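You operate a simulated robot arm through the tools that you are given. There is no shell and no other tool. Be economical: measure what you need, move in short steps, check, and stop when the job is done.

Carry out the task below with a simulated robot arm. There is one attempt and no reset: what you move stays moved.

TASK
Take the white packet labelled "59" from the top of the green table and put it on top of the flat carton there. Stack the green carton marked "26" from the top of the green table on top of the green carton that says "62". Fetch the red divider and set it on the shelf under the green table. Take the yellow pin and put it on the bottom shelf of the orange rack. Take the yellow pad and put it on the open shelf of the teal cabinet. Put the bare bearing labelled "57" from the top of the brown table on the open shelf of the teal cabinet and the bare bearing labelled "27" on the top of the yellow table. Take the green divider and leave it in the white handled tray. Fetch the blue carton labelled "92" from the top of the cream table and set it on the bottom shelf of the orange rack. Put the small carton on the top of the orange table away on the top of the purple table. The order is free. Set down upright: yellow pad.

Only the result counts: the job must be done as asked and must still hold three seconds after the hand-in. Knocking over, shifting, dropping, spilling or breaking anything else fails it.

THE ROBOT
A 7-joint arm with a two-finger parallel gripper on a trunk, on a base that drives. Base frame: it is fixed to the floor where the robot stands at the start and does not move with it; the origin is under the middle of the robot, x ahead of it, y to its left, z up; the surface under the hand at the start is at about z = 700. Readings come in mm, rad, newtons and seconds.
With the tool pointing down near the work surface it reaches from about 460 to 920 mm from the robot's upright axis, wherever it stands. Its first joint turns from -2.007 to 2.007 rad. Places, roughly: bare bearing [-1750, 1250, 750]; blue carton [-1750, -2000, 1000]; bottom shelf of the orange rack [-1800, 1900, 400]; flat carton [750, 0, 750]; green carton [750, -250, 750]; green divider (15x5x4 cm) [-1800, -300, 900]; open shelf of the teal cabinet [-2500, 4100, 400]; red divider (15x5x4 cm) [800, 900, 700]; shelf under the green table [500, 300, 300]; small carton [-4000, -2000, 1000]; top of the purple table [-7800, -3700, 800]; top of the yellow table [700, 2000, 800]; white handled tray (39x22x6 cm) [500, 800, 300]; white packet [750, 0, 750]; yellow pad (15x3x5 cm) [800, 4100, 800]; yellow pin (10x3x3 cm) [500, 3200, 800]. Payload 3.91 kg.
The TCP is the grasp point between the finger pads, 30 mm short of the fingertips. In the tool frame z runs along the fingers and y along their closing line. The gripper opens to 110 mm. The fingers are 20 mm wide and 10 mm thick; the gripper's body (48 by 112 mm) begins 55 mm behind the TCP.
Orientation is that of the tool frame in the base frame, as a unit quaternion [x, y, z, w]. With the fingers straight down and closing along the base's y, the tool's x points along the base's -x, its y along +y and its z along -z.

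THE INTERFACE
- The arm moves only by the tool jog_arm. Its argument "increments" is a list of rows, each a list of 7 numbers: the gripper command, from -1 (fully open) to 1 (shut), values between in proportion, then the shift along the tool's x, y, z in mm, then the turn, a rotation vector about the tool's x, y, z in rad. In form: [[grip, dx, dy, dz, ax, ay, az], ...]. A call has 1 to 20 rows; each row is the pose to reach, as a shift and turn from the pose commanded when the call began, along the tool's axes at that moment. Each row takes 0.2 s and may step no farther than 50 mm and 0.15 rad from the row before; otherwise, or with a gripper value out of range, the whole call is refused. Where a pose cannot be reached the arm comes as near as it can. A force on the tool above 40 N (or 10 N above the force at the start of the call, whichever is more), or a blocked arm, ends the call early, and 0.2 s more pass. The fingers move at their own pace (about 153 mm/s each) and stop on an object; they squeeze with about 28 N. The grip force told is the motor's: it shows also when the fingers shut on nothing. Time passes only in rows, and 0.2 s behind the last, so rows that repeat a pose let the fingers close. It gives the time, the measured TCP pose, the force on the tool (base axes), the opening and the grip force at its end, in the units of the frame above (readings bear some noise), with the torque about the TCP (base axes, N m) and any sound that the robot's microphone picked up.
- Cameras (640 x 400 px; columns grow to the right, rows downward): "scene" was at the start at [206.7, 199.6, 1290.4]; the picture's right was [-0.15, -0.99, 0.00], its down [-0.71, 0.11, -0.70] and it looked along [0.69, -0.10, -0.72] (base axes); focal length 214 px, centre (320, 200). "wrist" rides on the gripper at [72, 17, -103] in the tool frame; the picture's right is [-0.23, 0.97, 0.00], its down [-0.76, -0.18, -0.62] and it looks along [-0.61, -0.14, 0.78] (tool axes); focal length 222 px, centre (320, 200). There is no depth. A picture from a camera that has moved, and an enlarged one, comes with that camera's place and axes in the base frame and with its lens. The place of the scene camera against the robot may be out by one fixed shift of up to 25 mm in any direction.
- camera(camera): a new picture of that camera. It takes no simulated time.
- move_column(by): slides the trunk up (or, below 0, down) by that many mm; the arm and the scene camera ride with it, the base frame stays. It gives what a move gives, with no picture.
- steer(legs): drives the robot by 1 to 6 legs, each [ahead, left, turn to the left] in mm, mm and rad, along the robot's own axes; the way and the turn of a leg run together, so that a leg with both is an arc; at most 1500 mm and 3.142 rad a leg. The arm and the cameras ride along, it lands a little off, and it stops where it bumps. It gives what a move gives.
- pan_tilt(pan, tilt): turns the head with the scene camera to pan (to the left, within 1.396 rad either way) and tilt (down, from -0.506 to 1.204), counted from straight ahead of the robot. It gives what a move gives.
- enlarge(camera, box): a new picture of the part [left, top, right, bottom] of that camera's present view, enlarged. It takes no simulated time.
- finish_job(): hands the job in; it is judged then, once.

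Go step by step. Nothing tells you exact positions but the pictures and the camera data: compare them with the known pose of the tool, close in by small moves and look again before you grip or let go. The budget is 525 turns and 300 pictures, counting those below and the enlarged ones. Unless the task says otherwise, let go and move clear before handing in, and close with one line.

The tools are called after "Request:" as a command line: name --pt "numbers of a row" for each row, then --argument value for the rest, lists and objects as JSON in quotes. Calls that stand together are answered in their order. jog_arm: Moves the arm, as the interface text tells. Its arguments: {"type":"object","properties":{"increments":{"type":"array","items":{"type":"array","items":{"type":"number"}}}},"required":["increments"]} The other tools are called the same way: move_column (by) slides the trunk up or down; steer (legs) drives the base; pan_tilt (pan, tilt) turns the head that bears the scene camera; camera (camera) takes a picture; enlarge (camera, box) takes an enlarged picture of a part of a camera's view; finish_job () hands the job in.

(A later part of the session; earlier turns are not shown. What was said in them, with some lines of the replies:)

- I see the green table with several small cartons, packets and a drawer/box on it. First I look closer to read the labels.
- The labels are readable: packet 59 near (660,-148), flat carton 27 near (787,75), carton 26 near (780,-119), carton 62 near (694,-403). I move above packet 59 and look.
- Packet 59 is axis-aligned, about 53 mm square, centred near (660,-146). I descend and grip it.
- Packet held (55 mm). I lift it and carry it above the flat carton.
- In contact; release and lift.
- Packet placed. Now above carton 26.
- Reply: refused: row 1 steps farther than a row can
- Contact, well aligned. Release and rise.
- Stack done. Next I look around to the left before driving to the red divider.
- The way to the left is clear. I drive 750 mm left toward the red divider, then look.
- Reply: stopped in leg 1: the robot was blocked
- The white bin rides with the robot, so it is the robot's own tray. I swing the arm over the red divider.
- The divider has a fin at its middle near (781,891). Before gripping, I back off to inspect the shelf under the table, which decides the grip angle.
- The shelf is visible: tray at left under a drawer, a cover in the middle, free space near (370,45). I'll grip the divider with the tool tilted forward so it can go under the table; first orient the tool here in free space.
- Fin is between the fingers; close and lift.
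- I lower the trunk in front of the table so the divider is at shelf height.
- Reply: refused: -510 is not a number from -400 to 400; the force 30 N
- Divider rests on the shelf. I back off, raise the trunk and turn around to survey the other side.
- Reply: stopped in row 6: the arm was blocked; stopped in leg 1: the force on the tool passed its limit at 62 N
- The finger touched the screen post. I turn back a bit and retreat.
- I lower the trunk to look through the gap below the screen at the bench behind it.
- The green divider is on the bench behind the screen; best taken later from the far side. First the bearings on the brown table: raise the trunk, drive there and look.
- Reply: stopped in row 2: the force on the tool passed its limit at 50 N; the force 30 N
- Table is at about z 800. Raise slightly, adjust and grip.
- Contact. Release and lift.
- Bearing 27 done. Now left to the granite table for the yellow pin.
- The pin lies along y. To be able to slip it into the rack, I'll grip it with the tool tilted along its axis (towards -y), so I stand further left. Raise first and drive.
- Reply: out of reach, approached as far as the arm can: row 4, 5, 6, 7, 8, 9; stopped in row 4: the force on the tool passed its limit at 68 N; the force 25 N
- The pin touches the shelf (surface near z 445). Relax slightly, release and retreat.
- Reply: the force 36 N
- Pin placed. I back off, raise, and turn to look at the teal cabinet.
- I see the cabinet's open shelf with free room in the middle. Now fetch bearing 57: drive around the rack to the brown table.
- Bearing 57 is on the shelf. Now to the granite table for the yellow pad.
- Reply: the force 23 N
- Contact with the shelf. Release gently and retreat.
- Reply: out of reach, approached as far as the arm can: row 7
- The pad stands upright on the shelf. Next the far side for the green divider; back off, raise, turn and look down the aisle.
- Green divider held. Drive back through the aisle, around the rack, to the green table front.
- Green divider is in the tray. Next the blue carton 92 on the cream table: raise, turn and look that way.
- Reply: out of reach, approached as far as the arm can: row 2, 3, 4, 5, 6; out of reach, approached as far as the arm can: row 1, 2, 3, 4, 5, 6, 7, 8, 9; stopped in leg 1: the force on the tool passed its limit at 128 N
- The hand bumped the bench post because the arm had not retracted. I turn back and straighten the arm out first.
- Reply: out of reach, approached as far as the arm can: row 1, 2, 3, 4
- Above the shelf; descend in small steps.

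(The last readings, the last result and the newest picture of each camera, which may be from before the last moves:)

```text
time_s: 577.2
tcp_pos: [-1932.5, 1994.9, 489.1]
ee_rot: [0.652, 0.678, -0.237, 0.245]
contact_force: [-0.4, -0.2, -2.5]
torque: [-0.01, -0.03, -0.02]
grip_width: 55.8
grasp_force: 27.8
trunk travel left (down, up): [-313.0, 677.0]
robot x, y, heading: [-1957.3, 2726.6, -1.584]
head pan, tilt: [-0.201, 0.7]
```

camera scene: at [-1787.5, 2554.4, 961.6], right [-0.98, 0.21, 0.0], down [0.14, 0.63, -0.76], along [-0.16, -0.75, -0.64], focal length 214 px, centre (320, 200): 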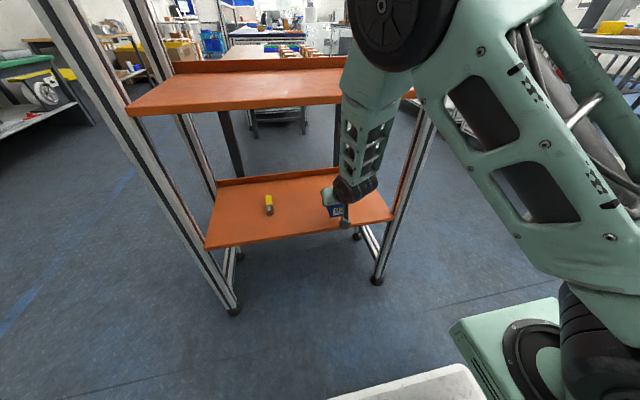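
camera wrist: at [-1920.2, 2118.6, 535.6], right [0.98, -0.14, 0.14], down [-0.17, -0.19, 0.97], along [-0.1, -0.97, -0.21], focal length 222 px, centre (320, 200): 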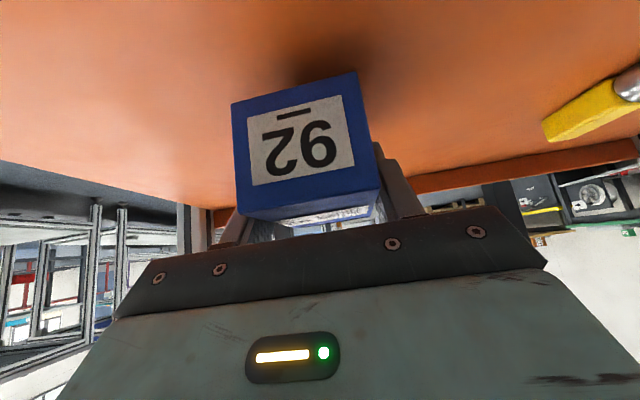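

Request:
jog_arm --pt "1 1.3 0 1.5 0 0 0" --pt "1 2.6 0 3 0 0 0" --pt "1 3.8 0 4.6 0 0 0"

Request:
enlarge --camera "wrist" --box '[200, 30, 440, 180]'

```text
time_s: 578.0
tcp_pos: [-1931.7, 1995.9, 484.8]
ee_rot: [0.651, 0.678, -0.236, 0.246]
contact_force: [-0.3, 2.1, 6.0]
torque: [0.41, 0.01, 0.04]
grip_width: 55.8
grasp_force: 28.0
trunk travel left (down, up): [-313.0, 677.0]
robot x, y, heading: [-1960.2, 2728.6, -1.584]
head pan, tilt: [-0.201, 0.7]
```

```text
2.67 times, centred on (320, 105) of wrist
camera zoom: at [-1919.8, 2119.2, 517.1], right [0.98, -0.14, 0.15], down [-0.17, -0.19, 0.97], along [-0.1, -0.97, -0.21], focal length 592 px, centre (320, 453)
```

zoom: 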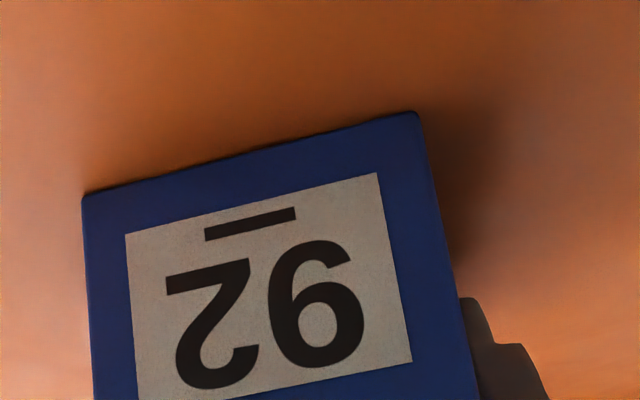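

Request:
jog_arm --pt "1 0.6 0 0.8 0 0 0" --pt "1 1.2 0 1.5 0 0 0" --pt "0.7 1.2 0 1.5 0 0 0" --pt "0.4 1.2 0 1.5 0 0 0" --pt "-0.1 0 0 0 0 0 0" --pt "-0.5 -5 0 -6 0 0 0" --pt "-0.7 -18 0 -22 0 0 0"

Request:
camera --camera "wrist"

```text
time_s: 579.6
tcp_pos: [-1933.1, 1997.6, 513.0]
ee_rot: [0.651, 0.678, -0.237, 0.246]
contact_force: [0.7, -0.2, -0.7]
torque: [0.0, -0.01, 0.03]
grip_width: 93.7
grasp_force: 0.0
trunk travel left (down, up): [-313.0, 677.0]
robot x, y, heading: [-1955.5, 2729.0, -1.584]
head pan, tilt: [-0.201, 0.7]
```

```text
103 pictures are left
camera wrist: at [-1920.8, 2119.7, 545.5], right [0.98, -0.14, 0.14], down [-0.17, -0.19, 0.97], along [-0.1, -0.97, -0.21], focal length 222 px, centre (320, 200)
```

wrist: 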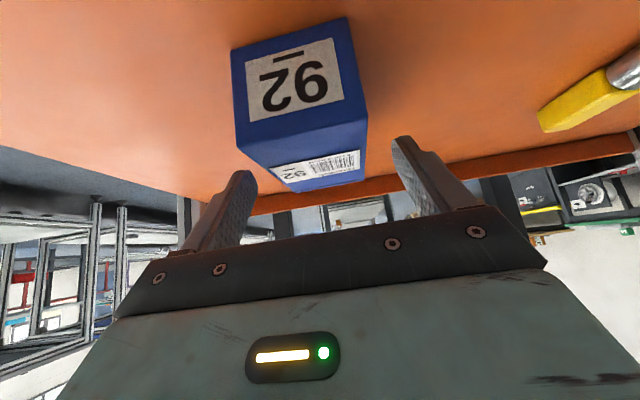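

Request:
jog_arm --pt "-1 -8 0 -10 0 0 0" --pt "-1 -16 0 -20 0 0 0"

Request:
steer --legs '[[-600, 0, 0.015]]'

Request:
camera --camera "scene"

```text
time_s: 580.2
tcp_pos: [-1931.2, 1995.9, 538.8]
ee_rot: [0.652, 0.677, -0.236, 0.245]
contact_force: [0.3, -0.4, -0.1]
torque: [-0.02, 0.01, 0.04]
grip_width: 110.1
grasp_force: 0.1
trunk travel left (down, up): [-313.0, 677.0]
robot x, y, heading: [-1958.9, 2726.8, -1.582]
head pan, tilt: [-0.201, 0.7]
```

```text
time_s: 583.6
tcp_pos: [-1909.2, 2609.0, 538.3]
ee_rot: [0.64, 0.689, -0.232, 0.25]
contact_force: [-0.4, -0.1, -0.1]
torque: [-0.03, -0.01, -0.01]
grip_width: 110.0
grasp_force: 0.2
trunk travel left (down, up): [-313.0, 677.0]
robot x, y, heading: [-1962.4, 3336.1, -1.55]
head pan, tilt: [-0.201, 0.7]
```

```text
102 pictures are left
camera scene: at [-1783.4, 3123.7, 961.6], right [-0.98, 0.18, 0.0], down [0.11, 0.63, -0.76], along [-0.14, -0.75, -0.64], focal length 214 px, centre (320, 200)
```

scene: 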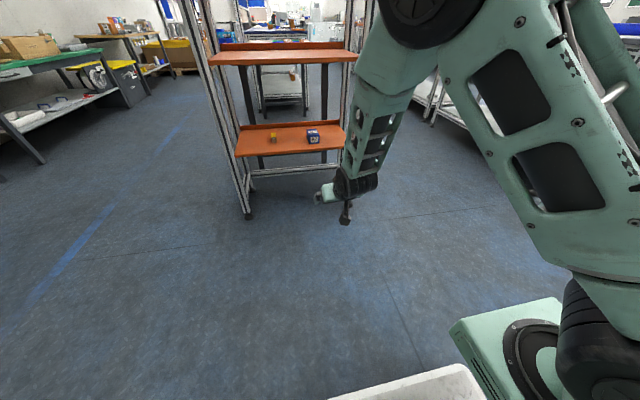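

Blue carton is on the rack. Last job: the small carton on the orange table. Raise and drive down the far aisle.

Request:
move_column --by 400

Request:
move_column --by 200

Request:
steer --legs '[[0, -900, -0.02], [1400, 0, 0], [1400, 0, 0]]'

Request:
pan_tilt --pan -0.5 --tilt 0.4

Request:
camera --camera "scene"

```text
time_s: 587.4
tcp_pos: [-1909.7, 2609.8, 937.8]
ee_rot: [0.641, 0.688, -0.233, 0.249]
contact_force: [-0.2, 0.3, 0.7]
torque: [0.0, 0.02, -0.01]
grip_width: 110.1
grasp_force: 0.0
trunk travel left (down, up): [-713.0, 277.0]
robot x, y, heading: [-1960.4, 3335.5, -1.556]
head pan, tilt: [-0.201, 0.7]
```

```text
time_s: 589.6
tcp_pos: [-1910.0, 2609.8, 1138.1]
ee_rot: [0.64, 0.689, -0.232, 0.25]
contact_force: [0.3, 0.1, -0.6]
torque: [0.03, -0.01, 0.02]
grip_width: 110.0
grasp_force: 0.1
trunk travel left (down, up): [-913.0, 77.0]
robot x, y, heading: [-1961.5, 3340.4, -1.548]
head pan, tilt: [-0.201, 0.7]
```

```text
time_s: 607.8
tcp_pos: [-2758.9, -267.2, 1137.5]
ee_rot: [0.638, 0.69, -0.231, 0.25]
contact_force: [-0.4, -0.8, -0.2]
torque: [0.02, -0.03, 0.03]
grip_width: 110.2
grasp_force: 0.0
trunk travel left (down, up): [-913.0, 77.0]
robot x, y, heading: [-2813.1, 462.0, -1.544]
head pan, tilt: [-0.201, 0.7]
```

```text
time_s: 608.6
tcp_pos: [-2759.2, -267.8, 1138.0]
ee_rot: [0.638, 0.69, -0.232, 0.251]
contact_force: [0.4, -0.5, 0.0]
torque: [0.02, -0.03, 0.01]
grip_width: 110.1
grasp_force: 0.0
trunk travel left (down, up): [-913.0, 77.0]
robot x, y, heading: [-2811.9, 462.0, -1.548]
head pan, tilt: [-0.499, 0.4]
```

```text
101 pictures are left
camera scene: at [-2662.8, 249.5, 1588.4], right [-0.89, 0.45, 0.0], down [0.18, 0.35, -0.92], along [-0.42, -0.82, -0.39], focal length 214 px, centre (320, 200)
```

scene: 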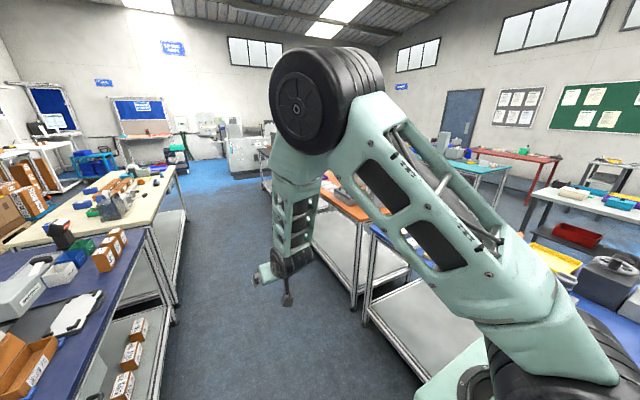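

Request:
steer --legs '[[1200, 0, -0.02], [1100, 0, 0], [0, 0, -1.56]]'

Request:
pan_tilt --pan 0.0 --tilt 0.6

Request:
camera --camera "scene"

```text
time_s: 623.6
tcp_pos: [-3485.1, -1931.3, 1137.6]
ee_rot: [0.938, 0.055, -0.341, 0.02]
contact_force: [-0.1, -0.6, 0.4]
torque: [0.0, 0.05, 0.0]
grip_width: 110.2
grasp_force: 0.1
trunk travel left (down, up): [-913.0, 77.0]
robot x, y, heading: [-2761.7, -1848.1, -3.072]
head pan, tilt: [-0.499, 0.4]
```

```text
time_s: 624.6
tcp_pos: [-3485.5, -1932.1, 1137.9]
ee_rot: [0.938, 0.055, -0.341, 0.021]
contact_force: [-0.2, 0.0, 1.0]
torque: [0.03, -0.03, 0.01]
grip_width: 110.0
grasp_force: 0.1
trunk travel left (down, up): [-913.0, 77.0]
robot x, y, heading: [-2760.1, -1847.4, -3.077]
head pan, tilt: [0.0, 0.6]
```

```text
100 pictures are left
camera scene: at [-2991.2, -2060.3, 1570.2], right [-0.06, 1.0, 0.0], down [0.56, 0.04, -0.83], along [-0.82, -0.05, -0.56], focal length 214 px, centre (320, 200)
```

scene: 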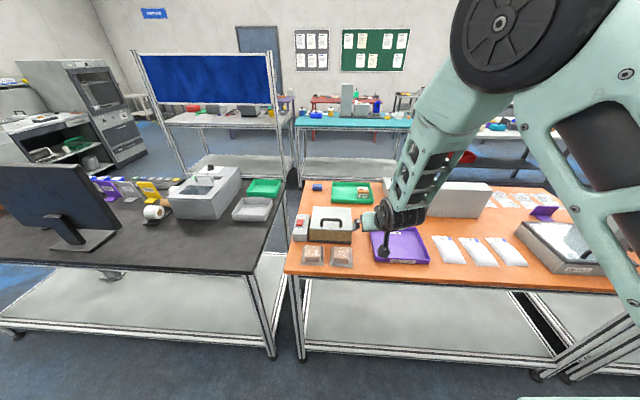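

Request:
enlarge --camera "scene" --box '[280, 165, 440, 275]'

Request:
camera --camera "wrist"

```text
3.64 times, centred on (360, 220) of scene
camera zoom: at [-2991.2, -2060.3, 1570.2], right [-0.06, 1.0, 0.0], down [0.56, 0.04, -0.83], along [-0.82, -0.05, -0.56], focal length 780 px, centre (174, 127)
```

zoom: 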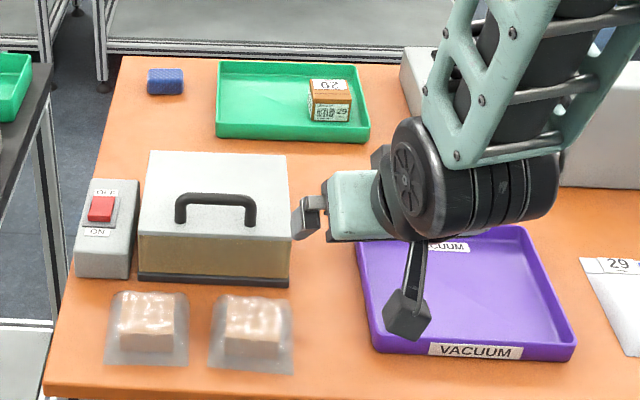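

```text
98 pictures are left
camera wrist: at [-3363.5, -1932.6, 1170.8], right [-0.06, -0.99, 0.15], down [-0.2, 0.15, 0.97], along [-0.98, 0.03, -0.21], focal length 222 px, centre (320, 200)
```

wrist: 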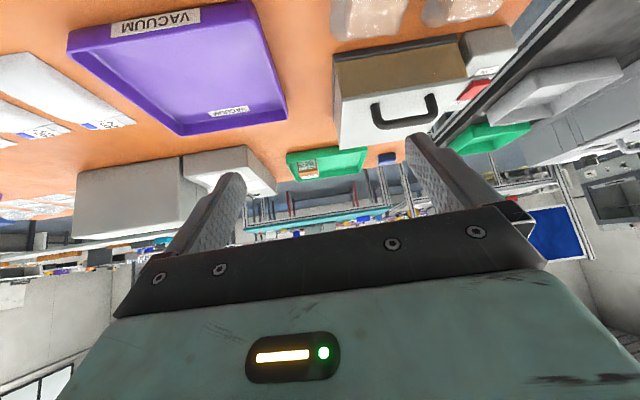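

The small carton sits in a green tray at the far side of the orange table. I look left for the way around.

Request:
pan_tilt --pan 0.9 --tilt 0.35

Request:
camera --camera "scene"

```text
time_s: 625.8
tcp_pos: [-3485.5, -1930.9, 1138.3]
ee_rot: [0.938, 0.054, -0.341, 0.019]
contact_force: [0.0, 0.5, 0.8]
torque: [0.0, -0.05, -0.04]
grip_width: 109.8
grasp_force: 0.2
trunk travel left (down, up): [-913.0, 77.0]
robot x, y, heading: [-2759.8, -1845.3, -3.073]
head pan, tilt: [0.901, 0.351]
```

```text
97 pictures are left
camera scene: at [-2956.0, -2131.1, 1593.0], right [-0.82, 0.57, 0.0], down [0.2, 0.28, -0.94], along [-0.53, -0.77, -0.34], focal length 214 px, centre (320, 200)
```

scene: 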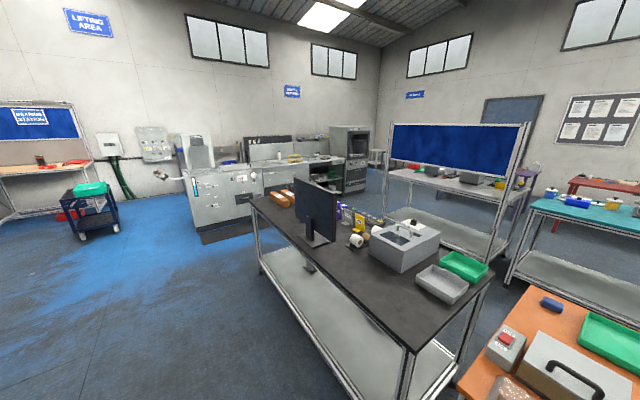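

Request:
steer --legs '[[-60, 0, -0.068], [0, 1400, 0], [0, 1400, 0]]'

Request:
pan_tilt --pan 0.3 --tilt 0.45

Request:
camera --camera "scene"

```text
time_s: 639.9
tcp_pos: [-3347.8, -4725.2, 1137.0]
ee_rot: [0.939, 0.048, -0.34, 0.017]
contact_force: [0.1, 0.3, -0.3]
torque: [0.01, 0.03, -0.01]
grip_width: 110.1
grasp_force: 0.1
trunk travel left (down, up): [-913.0, 77.0]
robot x, y, heading: [-2621.9, -4650.3, -3.088]
head pan, tilt: [0.901, 0.351]
```

```text
time_s: 640.9
tcp_pos: [-3349.9, -4724.8, 1138.3]
ee_rot: [0.939, 0.049, -0.341, 0.018]
contact_force: [-0.3, 0.1, 0.0]
torque: [-0.02, 0.02, 0.05]
grip_width: 109.9
grasp_force: 0.1
trunk travel left (down, up): [-913.0, 77.0]
robot x, y, heading: [-2618.8, -4652.8, -3.091]
head pan, tilt: [0.3, 0.45]
```

```text
96 pictures are left
camera scene: at [-2853.5, -4889.1, 1583.8], right [-0.35, 0.94, 0.0], down [0.41, 0.15, -0.9], along [-0.84, -0.31, -0.44], focal length 214 px, centre (320, 200)
```

scene: 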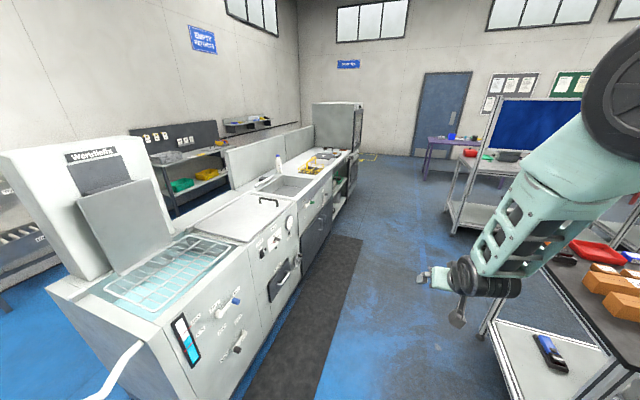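

Request:
steer --legs '[[1100, 0, 0], [1080, 0, 0]]'

Request:
pan_tilt --pan -0.9 --tilt 0.4

Request:
camera --camera "scene"

```text
time_s: 651.9
tcp_pos: [-5573.9, -4826.4, 1137.8]
ee_rot: [0.939, 0.049, -0.34, 0.018]
contact_force: [-0.9, 0.2, -0.4]
torque: [-0.01, -0.01, 0.0]
grip_width: 109.9
grasp_force: 0.0
trunk travel left (down, up): [-913.0, 77.0]
robot x, y, heading: [-4847.0, -4753.3, -3.093]
head pan, tilt: [0.3, 0.45]
```

```text
time_s: 653.3
tcp_pos: [-5573.7, -4827.2, 1138.3]
ee_rot: [0.939, 0.049, -0.34, 0.018]
contact_force: [-0.3, 0.2, 0.6]
torque: [-0.02, 0.03, -0.01]
grip_width: 110.1
grasp_force: 0.1
trunk travel left (down, up): [-913.0, 77.0]
robot x, y, heading: [-4846.0, -4751.2, -3.091]
head pan, tilt: [-0.901, 0.4]
```

```text
95 pictures are left
camera scene: at [-5054.5, -4890.1, 1588.4], right [0.75, 0.66, 0.0], down [0.26, -0.29, -0.92], along [-0.61, 0.69, -0.39], focal length 214 px, centre (320, 200)
```

scene: 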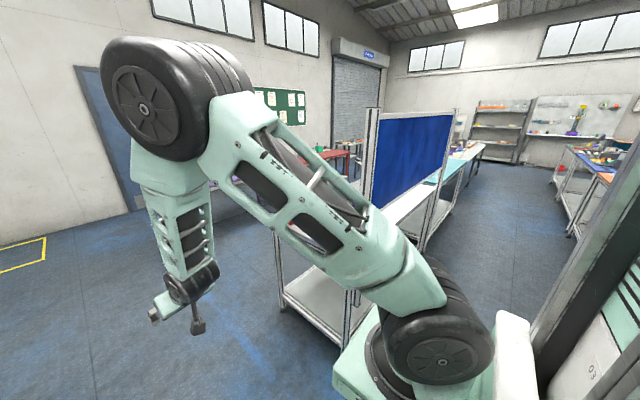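

Request:
steer --legs '[[0, 0, -1.62], [1400, 0, 0], [1440, 0, 0]]'

Request:
pan_tilt --pan -0.8 --tilt 0.5

Request:
camera --camera "scene"

```text
time_s: 671.0
tcp_pos: [-4760.4, -1175.4, 1138.0]
ee_rot: [0.667, -0.662, -0.242, -0.241]
contact_force: [0.2, 0.2, 0.2]
torque: [0.03, 0.0, 0.01]
grip_width: 110.0
grasp_force: 0.0
trunk travel left (down, up): [-913.0, 77.0]
robot x, y, heading: [-4759.8, -1904.1, 1.526]
head pan, tilt: [-0.901, 0.4]
```

```text
time_s: 671.7
tcp_pos: [-4761.5, -1175.3, 1138.8]
ee_rot: [0.667, -0.663, -0.242, -0.241]
contact_force: [0.5, -0.3, -0.8]
torque: [-0.01, 0.0, 0.0]
grip_width: 109.8
grasp_force: 0.0
trunk travel left (down, up): [-913.0, 77.0]
robot x, y, heading: [-4762.2, -1907.7, 1.524]
head pan, tilt: [-0.799, 0.499]
```

```text
94 pictures are left
camera scene: at [-4903.4, -1688.5, 1579.3], right [0.66, -0.75, 0.0], down [-0.36, -0.32, -0.88], along [0.66, 0.58, -0.48], focal length 214 px, centre (320, 200)
```

scene: 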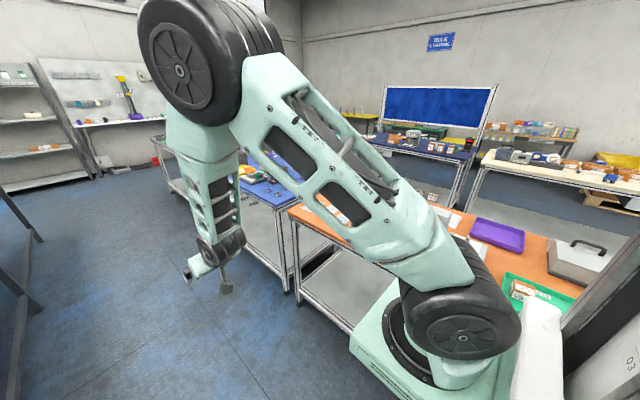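

Request:
steer --legs '[[20, 170, 0], [0, 0, -1.52]]'

Request:
pan_tilt --pan 0.0 --tilt 0.75

Request:
camera --camera "scene"

Request:
camera --camera "wrist"

```text
time_s: 676.9
tcp_pos: [-4197.3, -1843.0, 1138.5]
ee_rot: [-0.024, 0.939, 0.008, 0.342]
contact_force: [-0.8, 0.5, -0.6]
torque: [0.0, 0.0, 0.02]
grip_width: 110.1
grasp_force: 0.1
trunk travel left (down, up): [-913.0, 77.0]
robot x, y, heading: [-4925.8, -1874.9, 0.002]
head pan, tilt: [-0.799, 0.499]
```

```text
time_s: 678.0
tcp_pos: [-4199.2, -1844.1, 1137.8]
ee_rot: [-0.023, 0.94, 0.008, 0.341]
contact_force: [1.0, -0.6, 0.0]
torque: [0.0, -0.02, 0.01]
grip_width: 110.2
grasp_force: 0.0
trunk travel left (down, up): [-913.0, 77.0]
robot x, y, heading: [-4927.4, -1879.3, -0.002]
head pan, tilt: [0.0, 0.75]
```

```text
93 pictures are left
camera scene: at [-4718.5, -1667.3, 1557.4], right [0.0, -1.0, 0.0], down [-0.68, 0.0, -0.73], along [0.73, 0.0, -0.68], focal length 214 px, centre (320, 200)
```

scene: 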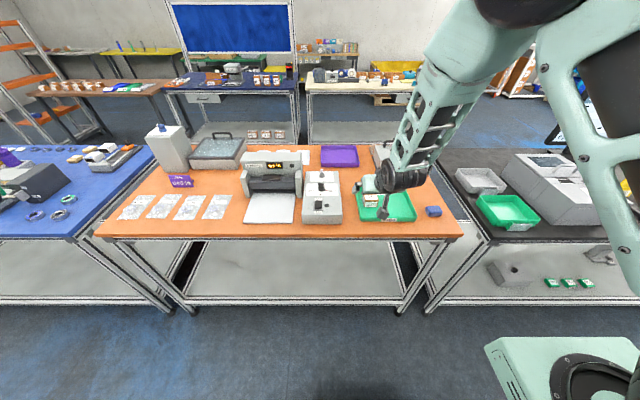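

```text
92 pictures are left
camera wrist: at [-4321.1, -1832.2, 1170.8], right [0.12, 0.98, 0.15], down [0.19, -0.17, 0.97], along [0.97, -0.09, -0.21], focal length 222 px, centre (320, 200)
```

wrist: 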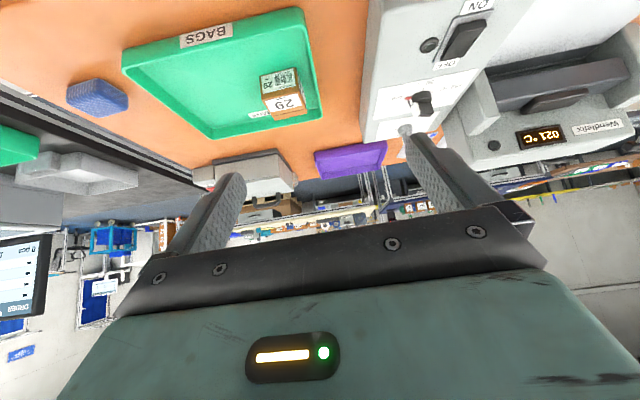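

Request:
jog_arm --pt "-1 -2 -13 40 0 0 0" --pt "-1 -3 -26 80 0 0 0" --pt "-1 -5 -39 120 0 0 0" --pt "-1 -6 -50 150 0 0 0" --pt "-1 -6 -50 150 0 0 0"

Request:
camera --camera "wrist"

Request:
enlarge --camera "wrist" --box '[240, 20, 440, 145]'

```text
time_s: 679.2
tcp_pos: [-4098.2, -1887.6, 1026.8]
ee_rot: [-0.025, 0.94, 0.009, 0.34]
contact_force: [0.3, 0.0, 1.0]
torque: [0.02, -0.02, -0.01]
grip_width: 110.0
grasp_force: 0.1
trunk travel left (down, up): [-913.0, 77.0]
robot x, y, heading: [-4929.3, -1877.0, 0.002]
head pan, tilt: [0.0, 0.75]
```

```text
91 pictures are left
camera wrist: at [-4220.7, -1876.7, 1059.4], right [0.12, 0.98, 0.15], down [0.19, -0.17, 0.97], along [0.97, -0.09, -0.21], focal length 222 px, centre (320, 200)
```

wrist: 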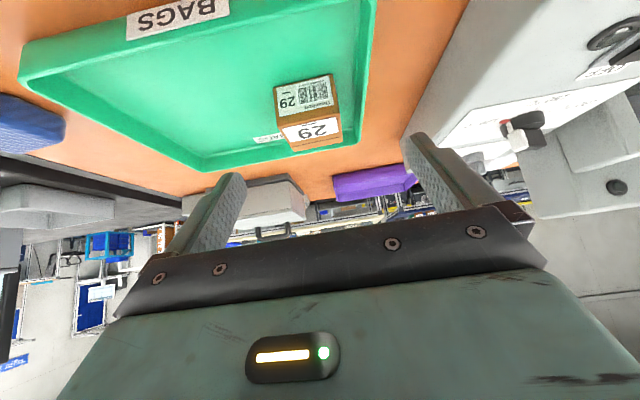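

```text
3.20 times, centred on (340, 82) of wrist
camera zoom: at [-4220.7, -1876.7, 1059.4], right [0.12, 0.98, 0.15], down [0.19, -0.17, 0.97], along [0.97, -0.09, -0.21], focal length 711 px, centre (256, 576)
```

zoom: 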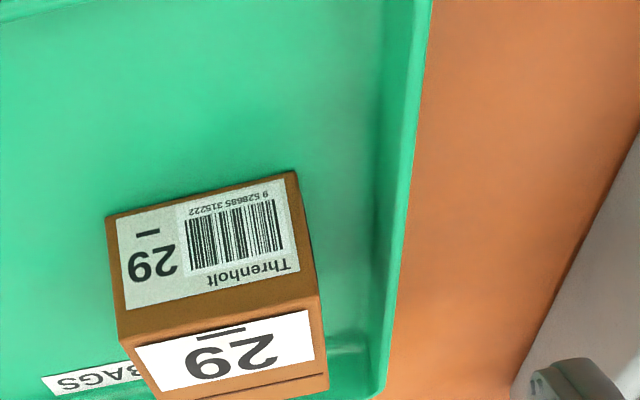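

Request:
jog_arm --pt "-0.2 0 -3 15 0.016 0 0.019" --pt "-0.2 1 -5 30 0.032 0 0.039" --pt "-0.2 1 -5 45 0.032 0 0.039" --pt "-0.2 1 -5 45 0.032 0 0.039"

Request:
camera --camera "wrist"

```text
time_s: 680.2
tcp_pos: [-4067.0, -1893.1, 991.3]
ee_rot: [0.0, 0.94, 0.001, 0.341]
contact_force: [-0.6, 0.1, 0.0]
torque: [-0.04, -0.02, -0.02]
grip_width: 65.9
grasp_force: 0.0
trunk travel left (down, up): [-913.0, 77.0]
robot x, y, heading: [-4930.6, -1879.3, -0.001]
head pan, tilt: [0.0, 0.75]
```

```text
89 pictures are left
camera wrist: at [-4189.1, -1875.0, 1023.5], right [0.17, 0.97, 0.15], down [0.18, -0.18, 0.97], along [0.97, -0.14, -0.21], focal length 222 px, centre (320, 200)
```

wrist: 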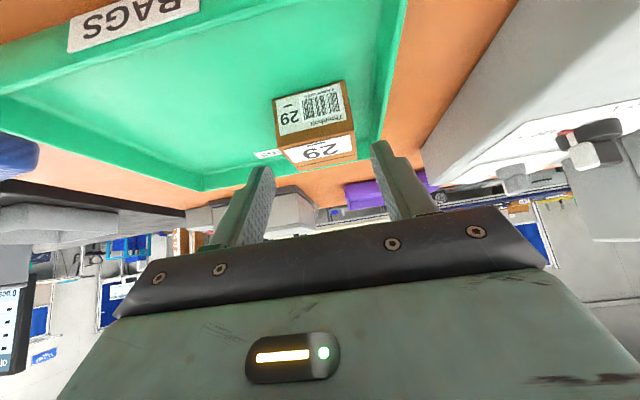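

Request:
enlarge --camera "wrist" --box '[240, 60, 420, 180]'

```text
3.33 times, centred on (330, 120) of wrist
camera zoom: at [-4189.1, -1875.0, 1023.5], right [0.17, 0.97, 0.15], down [0.18, -0.18, 0.97], along [0.97, -0.14, -0.21], focal length 740 px, centre (287, 467)
```

zoom: 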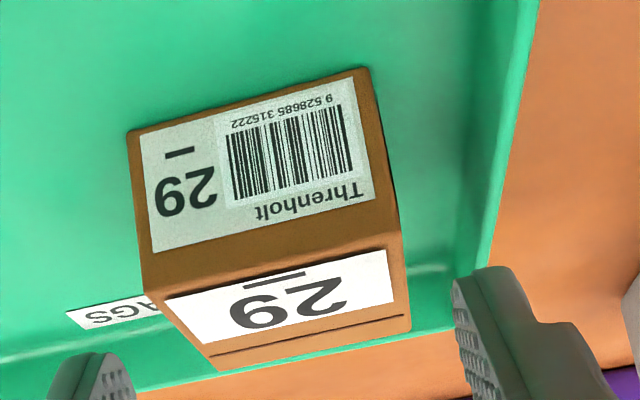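

Request:
jog_arm --pt "-0.2 1 0 10 0 0 0" --pt "-0.2 2 0 20 0 0 0" --pt "-0.2 3 0 31 0 0 0" --pt "-0.2 3 0 31 0 0 0"

Request:
camera --camera "wrist"

```text
time_s: 681.2
tcp_pos: [-4050.5, -1892.9, 965.7]
ee_rot: [0.0, 0.94, 0.0, 0.341]
contact_force: [-0.2, 0.3, 1.0]
torque: [0.02, 0.0, -0.02]
grip_width: 65.6
grasp_force: 0.0
trunk travel left (down, up): [-913.0, 77.0]
robot x, y, heading: [-4931.8, -1877.5, -0.002]
head pan, tilt: [0.0, 0.75]
```

```text
87 pictures are left
camera wrist: at [-4172.8, -1874.6, 998.4], right [0.17, 0.97, 0.15], down [0.19, -0.18, 0.97], along [0.97, -0.14, -0.21], focal length 222 px, centre (320, 200)
```

wrist: 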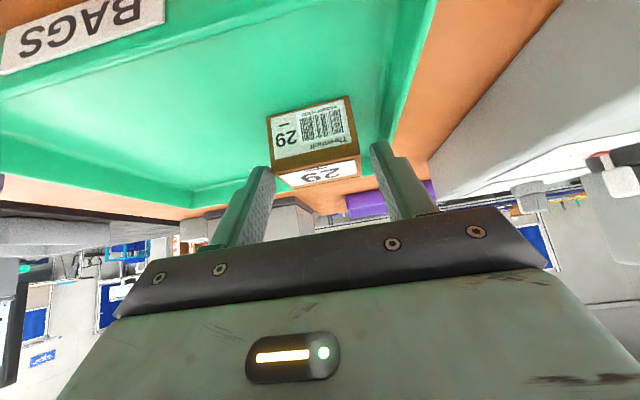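

Request:
jog_arm --pt "-0.2 -4 0 5 0 0 0" --pt "-0.2 -7 0 10 0 0 0" --pt "0.1 -7 0 10 0 0 0" --pt "0.5 -7 0 10 0 0 0" --pt "1 -7 0 10 0 0 0" --pt "1 -7 0 10 0 0 0" --pt "1 -7 0 10 0 0 0"

Request:
camera --camera "wrist"

```text
time_s: 682.8
tcp_pos: [-4038.2, -1891.6, 963.5]
ee_rot: [0.0, 0.94, 0.0, 0.341]
contact_force: [2.3, 0.1, 2.8]
torque: [0.01, -0.2, 0.02]
grip_width: 57.5
grasp_force: 28.2
trunk travel left (down, up): [-913.0, 77.0]
robot x, y, heading: [-4926.6, -1880.9, -0.002]
head pan, tilt: [0.0, 0.75]
```

```text
86 pictures are left
camera wrist: at [-4160.7, -1874.8, 996.8], right [0.17, 0.97, 0.15], down [0.18, -0.18, 0.97], along [0.97, -0.14, -0.21], focal length 222 px, centre (320, 200)
```

wrist: 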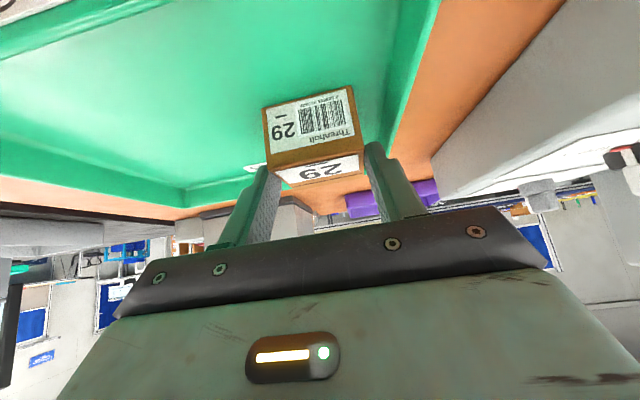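

Request:
jog_arm --pt "0.3 0 0 0 0 0 0" --pt "-0.2 0 0 0 0 0 0" --pt "-0.25 0 0 0 0 0 0" --pt "-0.25 -5 0 10 0 0 0" --pt "-0.25 -10 0 20 0 0 0" --pt "-0.25 -10 0 20 0 0 0"

Request:
enlarge --camera "wrist" --box '[220, 60, 420, 210]'

```text
time_s: 684.2
tcp_pos: [-4016.9, -1892.8, 953.2]
ee_rot: [0.0, 0.94, 0.0, 0.341]
contact_force: [-0.8, 0.2, -0.1]
torque: [-0.03, -0.02, -0.02]
grip_width: 68.9
grasp_force: 0.0
trunk travel left (down, up): [-913.0, 77.0]
robot x, y, heading: [-4928.2, -1879.2, 0.003]
head pan, tilt: [0.0, 0.75]
```

```text
2.67 times, centred on (320, 135) of wrist
camera zoom: at [-4140.0, -1875.6, 986.1], right [0.17, 0.97, 0.15], down [0.19, -0.18, 0.97], along [0.97, -0.14, -0.21], focal length 592 px, centre (320, 373)
```

zoom: 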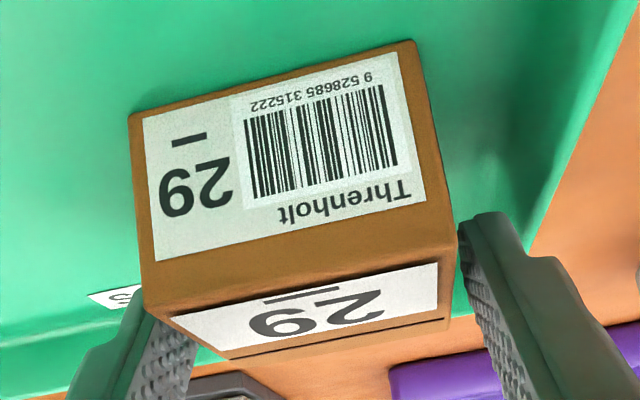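

Request:
jog_arm --pt "0.1 0 0 1 0 0 0" --pt "0.5 0 0 1 0 0 0" --pt "1 0 0 1 0 0 0" --pt "1 0 0 1 0 0 0" --pt "1 -10 0 -11 0 0 0" --pt "1 -30 0 -35 0 0 0" --pt "1 -55 0 -66 0 0 0" --pt "1 -80 0 -96 0 0 0" --pt "1 -100 0 -120 0 0 0"

Request:
camera --camera "wrist"

```text
time_s: 686.2
tcp_pos: [-4018.7, -1893.2, 1112.7]
ee_rot: [-0.001, 0.94, 0.001, 0.34]
contact_force: [1.4, -0.8, -2.5]
torque: [0.0, -0.01, 0.01]
grip_width: 57.8
grasp_force: 28.4
trunk travel left (down, up): [-913.0, 77.0]
robot x, y, heading: [-4931.5, -1883.3, -0.001]
head pan, tilt: [0.0, 0.75]
```

```text
84 pictures are left
camera wrist: at [-4140.4, -1875.5, 1145.0], right [0.17, 0.97, 0.15], down [0.19, -0.18, 0.97], along [0.97, -0.14, -0.21], focal length 222 px, centre (320, 200)
```

wrist: 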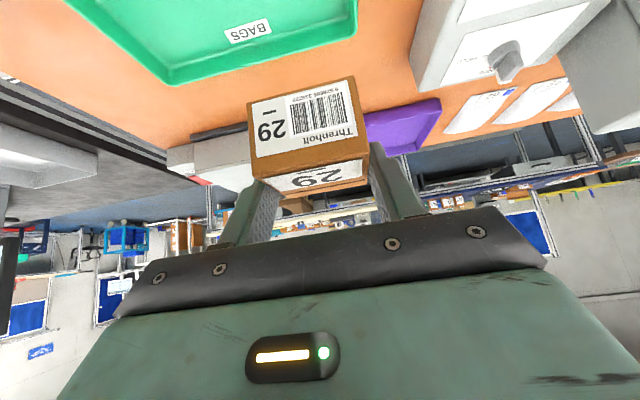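

Carton held. Retract the arm, then drive around to the purple table.

Request:
jog_arm --pt "1 32 0 -27 0 0 0" --pt "1 64 0 -53 0 0 0" --pt "1 96 0 -80 0 0 0" --pt "1 128 0 -107 0 0 0" --pt "1 160 0 -133 0 0 0" --pt "1 192 0 -160 0 0 0" --pt "1 192 0 -160 0 0 0"

Request:
steer --legs '[[0, 0, -1.55]]'

```text
time_s: 687.8
tcp_pos: [-4270.2, -1889.2, 1109.2]
ee_rot: [0.0, 0.94, 0.0, 0.341]
contact_force: [0.4, -0.1, -1.5]
torque: [-0.01, -0.01, -0.03]
grip_width: 57.9
grasp_force: 28.2
trunk travel left (down, up): [-913.0, 77.0]
robot x, y, heading: [-4929.0, -1878.7, 0.004]
head pan, tilt: [0.0, 0.75]
```

```text
time_s: 692.1
tcp_pos: [-4951.4, -2536.9, 1109.2]
ee_rot: [0.67, 0.66, -0.243, 0.239]
contact_force: [0.4, -0.9, -1.2]
torque: [-0.01, 0.0, 0.02]
grip_width: 57.7
grasp_force: 28.2
trunk travel left (down, up): [-913.0, 77.0]
robot x, y, heading: [-4929.7, -1877.9, -1.586]
head pan, tilt: [0.0, 0.75]
```

Request:
steer --legs '[[1350, 0, 0], [1330, 0, 0], [0, 0, -1.56]]'

Request:
pan_tilt --pan -0.3 --tilt 0.4

Request:
camera --camera "scene"

```text
time_s: 708.6
tcp_pos: [-5673.1, -4457.1, 1108.8]
ee_rot: [0.94, -0.015, -0.341, -0.005]
contact_force: [0.1, -0.3, -1.2]
torque: [0.01, 0.02, 0.0]
grip_width: 57.7
grasp_force: 28.2
trunk travel left (down, up): [-913.0, 77.0]
robot x, y, heading: [-5016.1, -4495.0, 3.105]
head pan, tilt: [0.0, 0.75]
```

```text
time_s: 709.4
tcp_pos: [-5672.4, -4457.4, 1108.6]
ee_rot: [0.94, -0.016, -0.34, -0.005]
contact_force: [-0.1, 0.0, -1.6]
torque: [0.0, -0.03, 0.0]
grip_width: 58.0
grasp_force: 28.2
trunk travel left (down, up): [-913.0, 77.0]
robot x, y, heading: [-5015.3, -4491.4, 3.101]
head pan, tilt: [-0.3, 0.4]
```

```text
83 pictures are left
camera scene: at [-5266.3, -4655.5, 1588.3], right [0.33, 0.94, 0.0], down [0.37, -0.13, -0.92], along [-0.87, 0.3, -0.39], focal length 214 px, centre (320, 200)
```

scene: 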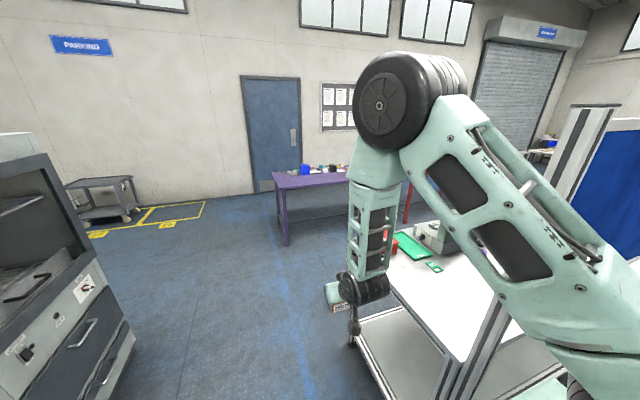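

Request:
steer --legs '[[150, 220, 0.035], [1200, 0, 0], [300, 0, 0]]'

Request:
pan_tilt --pan -0.2 --tilt 0.55

Request:
camera --camera "scene"

```text
time_s: 718.8
tcp_pos: [-7358.4, -4748.0, 1109.7]
ee_rot: [0.94, 0.015, -0.341, 0.005]
contact_force: [0.0, 0.6, -1.6]
torque: [-0.02, -0.04, 0.04]
grip_width: 57.7
grasp_force: 28.3
trunk travel left (down, up): [-913.0, 77.0]
robot x, y, heading: [-6701.9, -4737.3, -3.113]
head pan, tilt: [-0.3, 0.4]
```

```text
time_s: 719.5
tcp_pos: [-7357.4, -4747.0, 1107.5]
ee_rot: [0.94, 0.015, -0.341, 0.005]
contact_force: [0.6, 0.3, -1.3]
torque: [-0.01, 0.02, 0.01]
grip_width: 57.6
grasp_force: 27.9
trunk travel left (down, up): [-913.0, 77.0]
robot x, y, heading: [-6698.6, -4740.8, -3.113]
head pan, tilt: [-0.201, 0.55]
```

```text
82 pictures are left
camera scene: at [-6938.9, -4927.8, 1574.8], right [0.17, 0.99, 0.0], down [0.51, -0.09, -0.85], along [-0.84, 0.15, -0.52], focal length 214 px, centre (320, 200)
```

scene: 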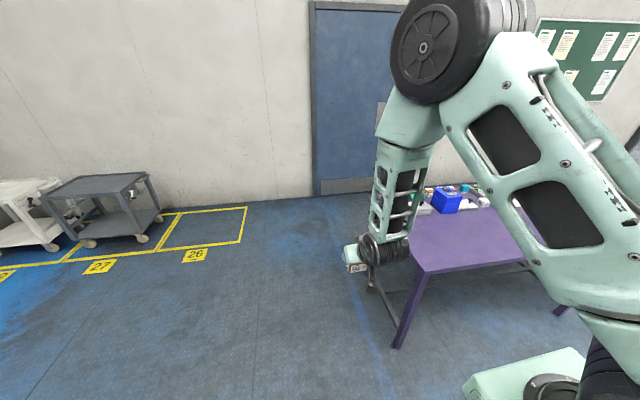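

Request:
steer --legs '[[0, -600, -0.028]]'

Request:
pan_tilt --pan 0.0 --tilt 0.7

Request:
camera --camera "scene"

Request:
camera --camera "wrist"

```text
time_s: 722.9
tcp_pos: [-7363.3, -4128.7, 1108.4]
ee_rot: [0.94, -0.003, -0.34, -0.001]
contact_force: [0.1, -0.1, -1.3]
torque: [0.0, -0.02, 0.02]
grip_width: 57.7
grasp_force: 28.2
trunk travel left (down, up): [-913.0, 77.0]
robot x, y, heading: [-6708.7, -4145.3, 3.126]
head pan, tilt: [-0.201, 0.55]
```

```text
time_s: 723.6
tcp_pos: [-7363.2, -4128.6, 1108.5]
ee_rot: [0.94, -0.004, -0.34, -0.002]
contact_force: [0.1, -0.3, -2.6]
torque: [-0.03, 0.02, 0.01]
grip_width: 57.9
grasp_force: 28.3
trunk travel left (down, up): [-913.0, 77.0]
robot x, y, heading: [-6704.2, -4146.5, 3.127]
head pan, tilt: [0.0, 0.7]
```

```text
81 pictures are left
camera scene: at [-6949.5, -4342.9, 1561.6], right [0.01, 1.0, 0.0], down [0.64, -0.01, -0.77], along [-0.77, 0.01, -0.64], focal length 214 px, centre (320, 200)
```

scene: 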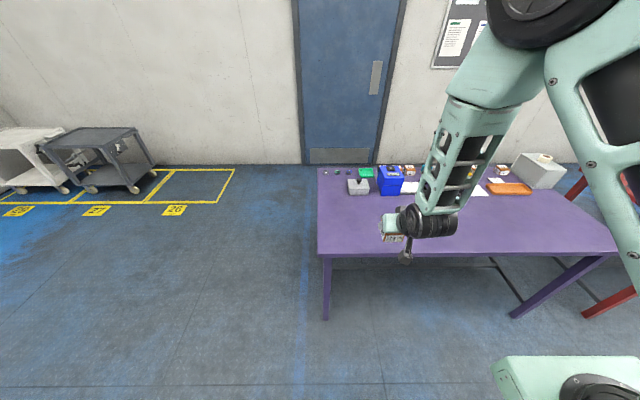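

```text
80 pictures are left
camera wrist: at [-7242.4, -4145.6, 1141.5], right [-0.18, -0.97, 0.15], down [-0.18, 0.18, 0.97], along [-0.97, 0.15, -0.21], focal length 222 px, centre (320, 200)
```

wrist: 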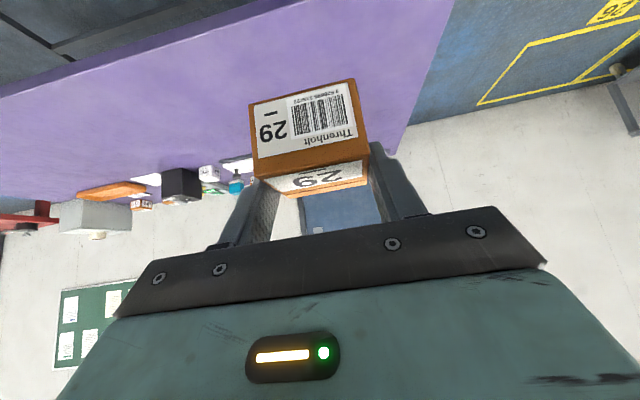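

Request:
steer --legs '[[310, -40, 0]]'

Request:
move_column --by -200

Request:
camera --camera "wrist"

Request:
camera --camera "scene"

```text
time_s: 725.7
tcp_pos: [-7677.0, -4090.7, 1108.5]
ee_rot: [0.94, -0.002, -0.341, -0.001]
contact_force: [0.3, 0.3, -1.6]
torque: [0.03, 0.02, 0.0]
grip_width: 57.5
grasp_force: 27.8
trunk travel left (down, up): [-913.0, 77.0]
robot x, y, heading: [-7015.0, -4105.4, 3.134]
head pan, tilt: [0.0, 0.7]
```

```text
time_s: 727.9
tcp_pos: [-7677.9, -4089.5, 909.8]
ee_rot: [0.94, -0.002, -0.341, -0.001]
contact_force: [0.2, 0.2, -0.7]
torque: [0.0, -0.03, 0.0]
grip_width: 57.9
grasp_force: 27.8
trunk travel left (down, up): [-713.0, 277.0]
robot x, y, heading: [-7018.0, -4103.7, 3.137]
head pan, tilt: [0.0, 0.7]
```

```text
79 pictures are left
camera wrist: at [-7555.5, -4106.4, 941.6], right [-0.18, -0.97, 0.15], down [-0.19, 0.18, 0.97], along [-0.97, 0.14, -0.21], focal length 222 px, centre (320, 200)
```

wrist: 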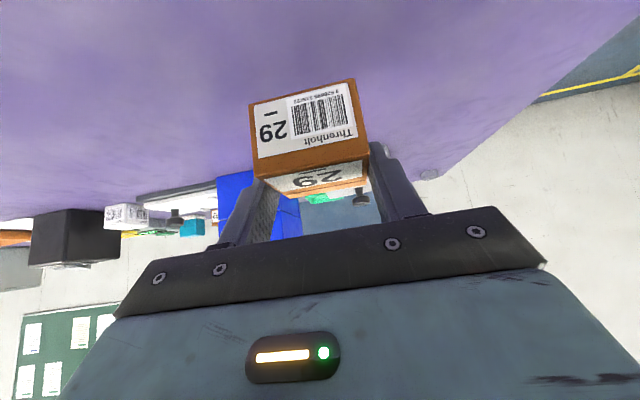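

```text
78 pictures are left
camera scene: at [-7261.7, -4302.5, 1361.6], right [0.01, 1.0, 0.0], down [0.64, 0.0, -0.76], along [-0.76, 0.0, -0.64], focal length 214 px, centre (320, 200)
```

scene: 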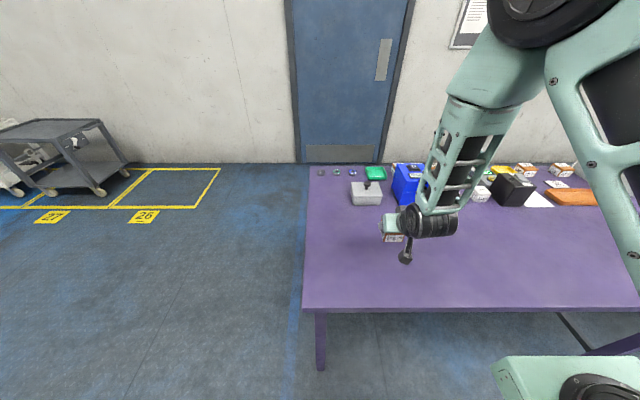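

Request:
move_column --by -50

Request:
camera --camera "wrist"

Request:
enlarge --camera "scene" --box '[340, 180, 480, 290]'

```text
time_s: 728.8
tcp_pos: [-7677.8, -4090.3, 859.3]
ee_rot: [0.94, -0.002, -0.34, -0.001]
contact_force: [0.3, -0.3, -1.8]
torque: [-0.02, -0.03, 0.01]
grip_width: 57.8
grasp_force: 28.3
trunk travel left (down, up): [-663.0, 327.0]
robot x, y, heading: [-7019.9, -4102.3, 3.137]
head pan, tilt: [0.0, 0.7]
```

```text
77 pictures are left
camera wrist: at [-7555.5, -4106.4, 891.5], right [-0.18, -0.97, 0.15], down [-0.19, 0.18, 0.97], along [-0.97, 0.14, -0.21], focal length 222 px, centre (320, 200)
```

wrist: 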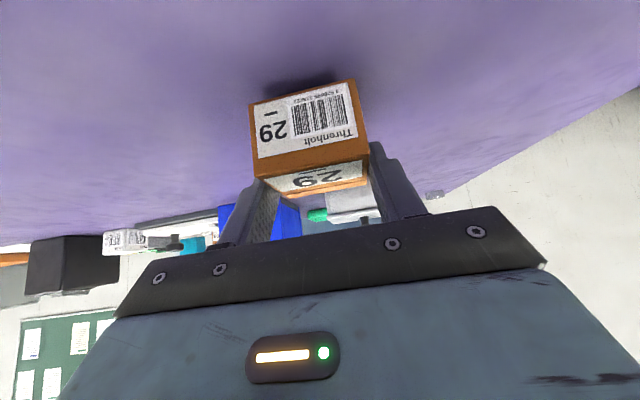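

```text
3.64 times, centred on (410, 235) of scene
camera zoom: at [-7261.7, -4302.5, 1311.5], right [0.01, 1.0, 0.0], down [0.64, 0.0, -0.76], along [-0.76, 0.0, -0.64], focal length 780 px, centre (-7, 73)
```

zoom: 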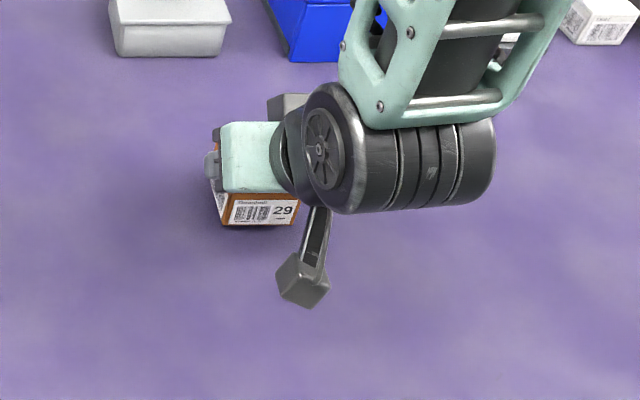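

Request:
jog_arm --pt "1 1.6 0 1.9 0 0 0" --pt "1 3.2 0 3.8 0 0 0" --pt "1 4.5 0 5.4 0 0 0"

Request:
enlarge --camera "wrist" --box '[220, 50, 420, 200]'

```text
time_s: 729.6
tcp_pos: [-7677.1, -4089.5, 852.4]
ee_rot: [0.94, -0.002, -0.341, -0.001]
contact_force: [-0.4, -0.3, -1.7]
torque: [-0.01, -0.02, 0.0]
grip_width: 57.6
grasp_force: 28.1
trunk travel left (down, up): [-663.0, 327.0]
robot x, y, heading: [-7019.4, -4105.3, 3.136]
head pan, tilt: [0.0, 0.7]
```

```text
2.67 times, centred on (320, 125) of wrist
camera zoom: at [-7555.9, -4106.3, 884.6], right [-0.18, -0.97, 0.15], down [-0.18, 0.18, 0.97], along [-0.97, 0.14, -0.21], focal length 592 px, centre (320, 400)
```

zoom: 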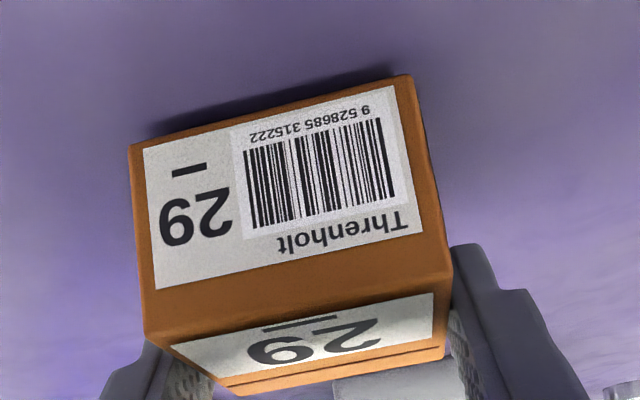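

Request:
jog_arm --pt "1 1.3 0 1.5 0 0 0" --pt "1 2.6 0 3.1 0 0 0" --pt "1 3.8 0 4.6 0 0 0"

```text
time_s: 730.4
tcp_pos: [-7676.3, -4088.9, 848.5]
ee_rot: [0.94, -0.002, -0.342, -0.001]
contact_force: [7.1, 3.8, 19.6]
torque: [0.18, -0.65, 0.03]
grip_width: 57.5
grasp_force: 27.9
trunk travel left (down, up): [-663.0, 327.0]
robot x, y, heading: [-7017.8, -4103.4, 3.137]
head pan, tilt: [0.0, 0.7]
```

Contact. Release and rise.

Request:
jog_arm --pt "1 -0.6 0 -0.8 0 0 0" --pt "0.6 -0.6 0 -0.8 0 0 0" --pt "0.2 -0.6 0 -0.8 0 0 0" --pt "-0.4 -0.6 0 -0.8 0 0 0" --pt "-0.7 -7 0 -9 0 0 0" --pt "-0.7 -25 0 -30 0 0 0" --pt "-1 -40 0 -60 0 0 0" --pt "-1 -50 0 -95 0 0 0"

Request:
camera --camera "wrist"

Request:
camera --camera "scene"

```text
time_s: 732.2
tcp_pos: [-7655.1, -4088.6, 951.3]
ee_rot: [0.94, -0.002, -0.34, 0.0]
contact_force: [0.6, 0.0, 0.1]
torque: [0.02, -0.05, 0.01]
grip_width: 109.8
grasp_force: 0.0
trunk travel left (down, up): [-663.0, 327.0]
robot x, y, heading: [-7017.1, -4105.0, 3.138]
head pan, tilt: [0.0, 0.7]
```

```text
74 pictures are left
camera wrist: at [-7534.1, -4105.9, 982.9], right [-0.18, -0.97, 0.15], down [-0.19, 0.18, 0.97], along [-0.97, 0.14, -0.21], focal length 222 px, centre (320, 200)
```

wrist: 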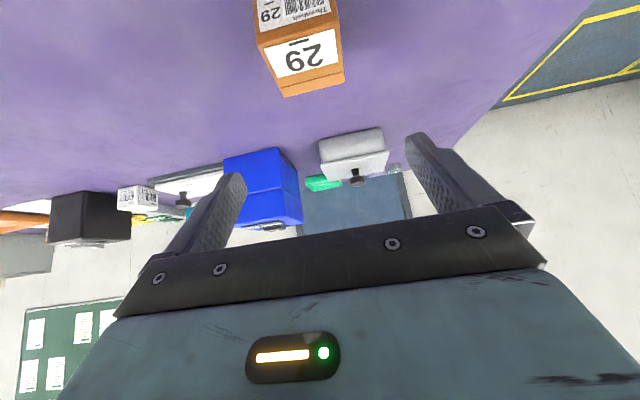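

```text
73 pictures are left
camera scene: at [-7262.1, -4302.6, 1311.4], right [0.01, 1.0, 0.0], down [0.64, 0.0, -0.76], along [-0.76, 0.0, -0.64], focal length 214 px, centre (320, 200)
```

scene: 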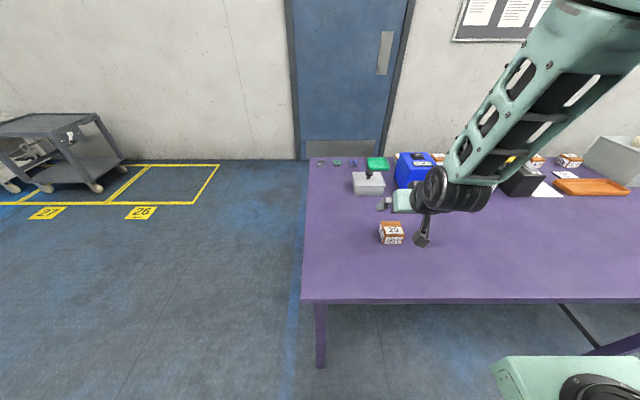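

All ten moves are done, the small carton is resting on the purple table, and the arm is clear. I hand in.

Request:
finish_job

```text
The job is handed in.
```

I moved all the items to where you asked and handed the job in; the result has not come back yet. On the way the hand bumped the posts of the screened workbench twice, at 62 N and 128 N. In later pictures nothing on or around it looked moved or knocked over.
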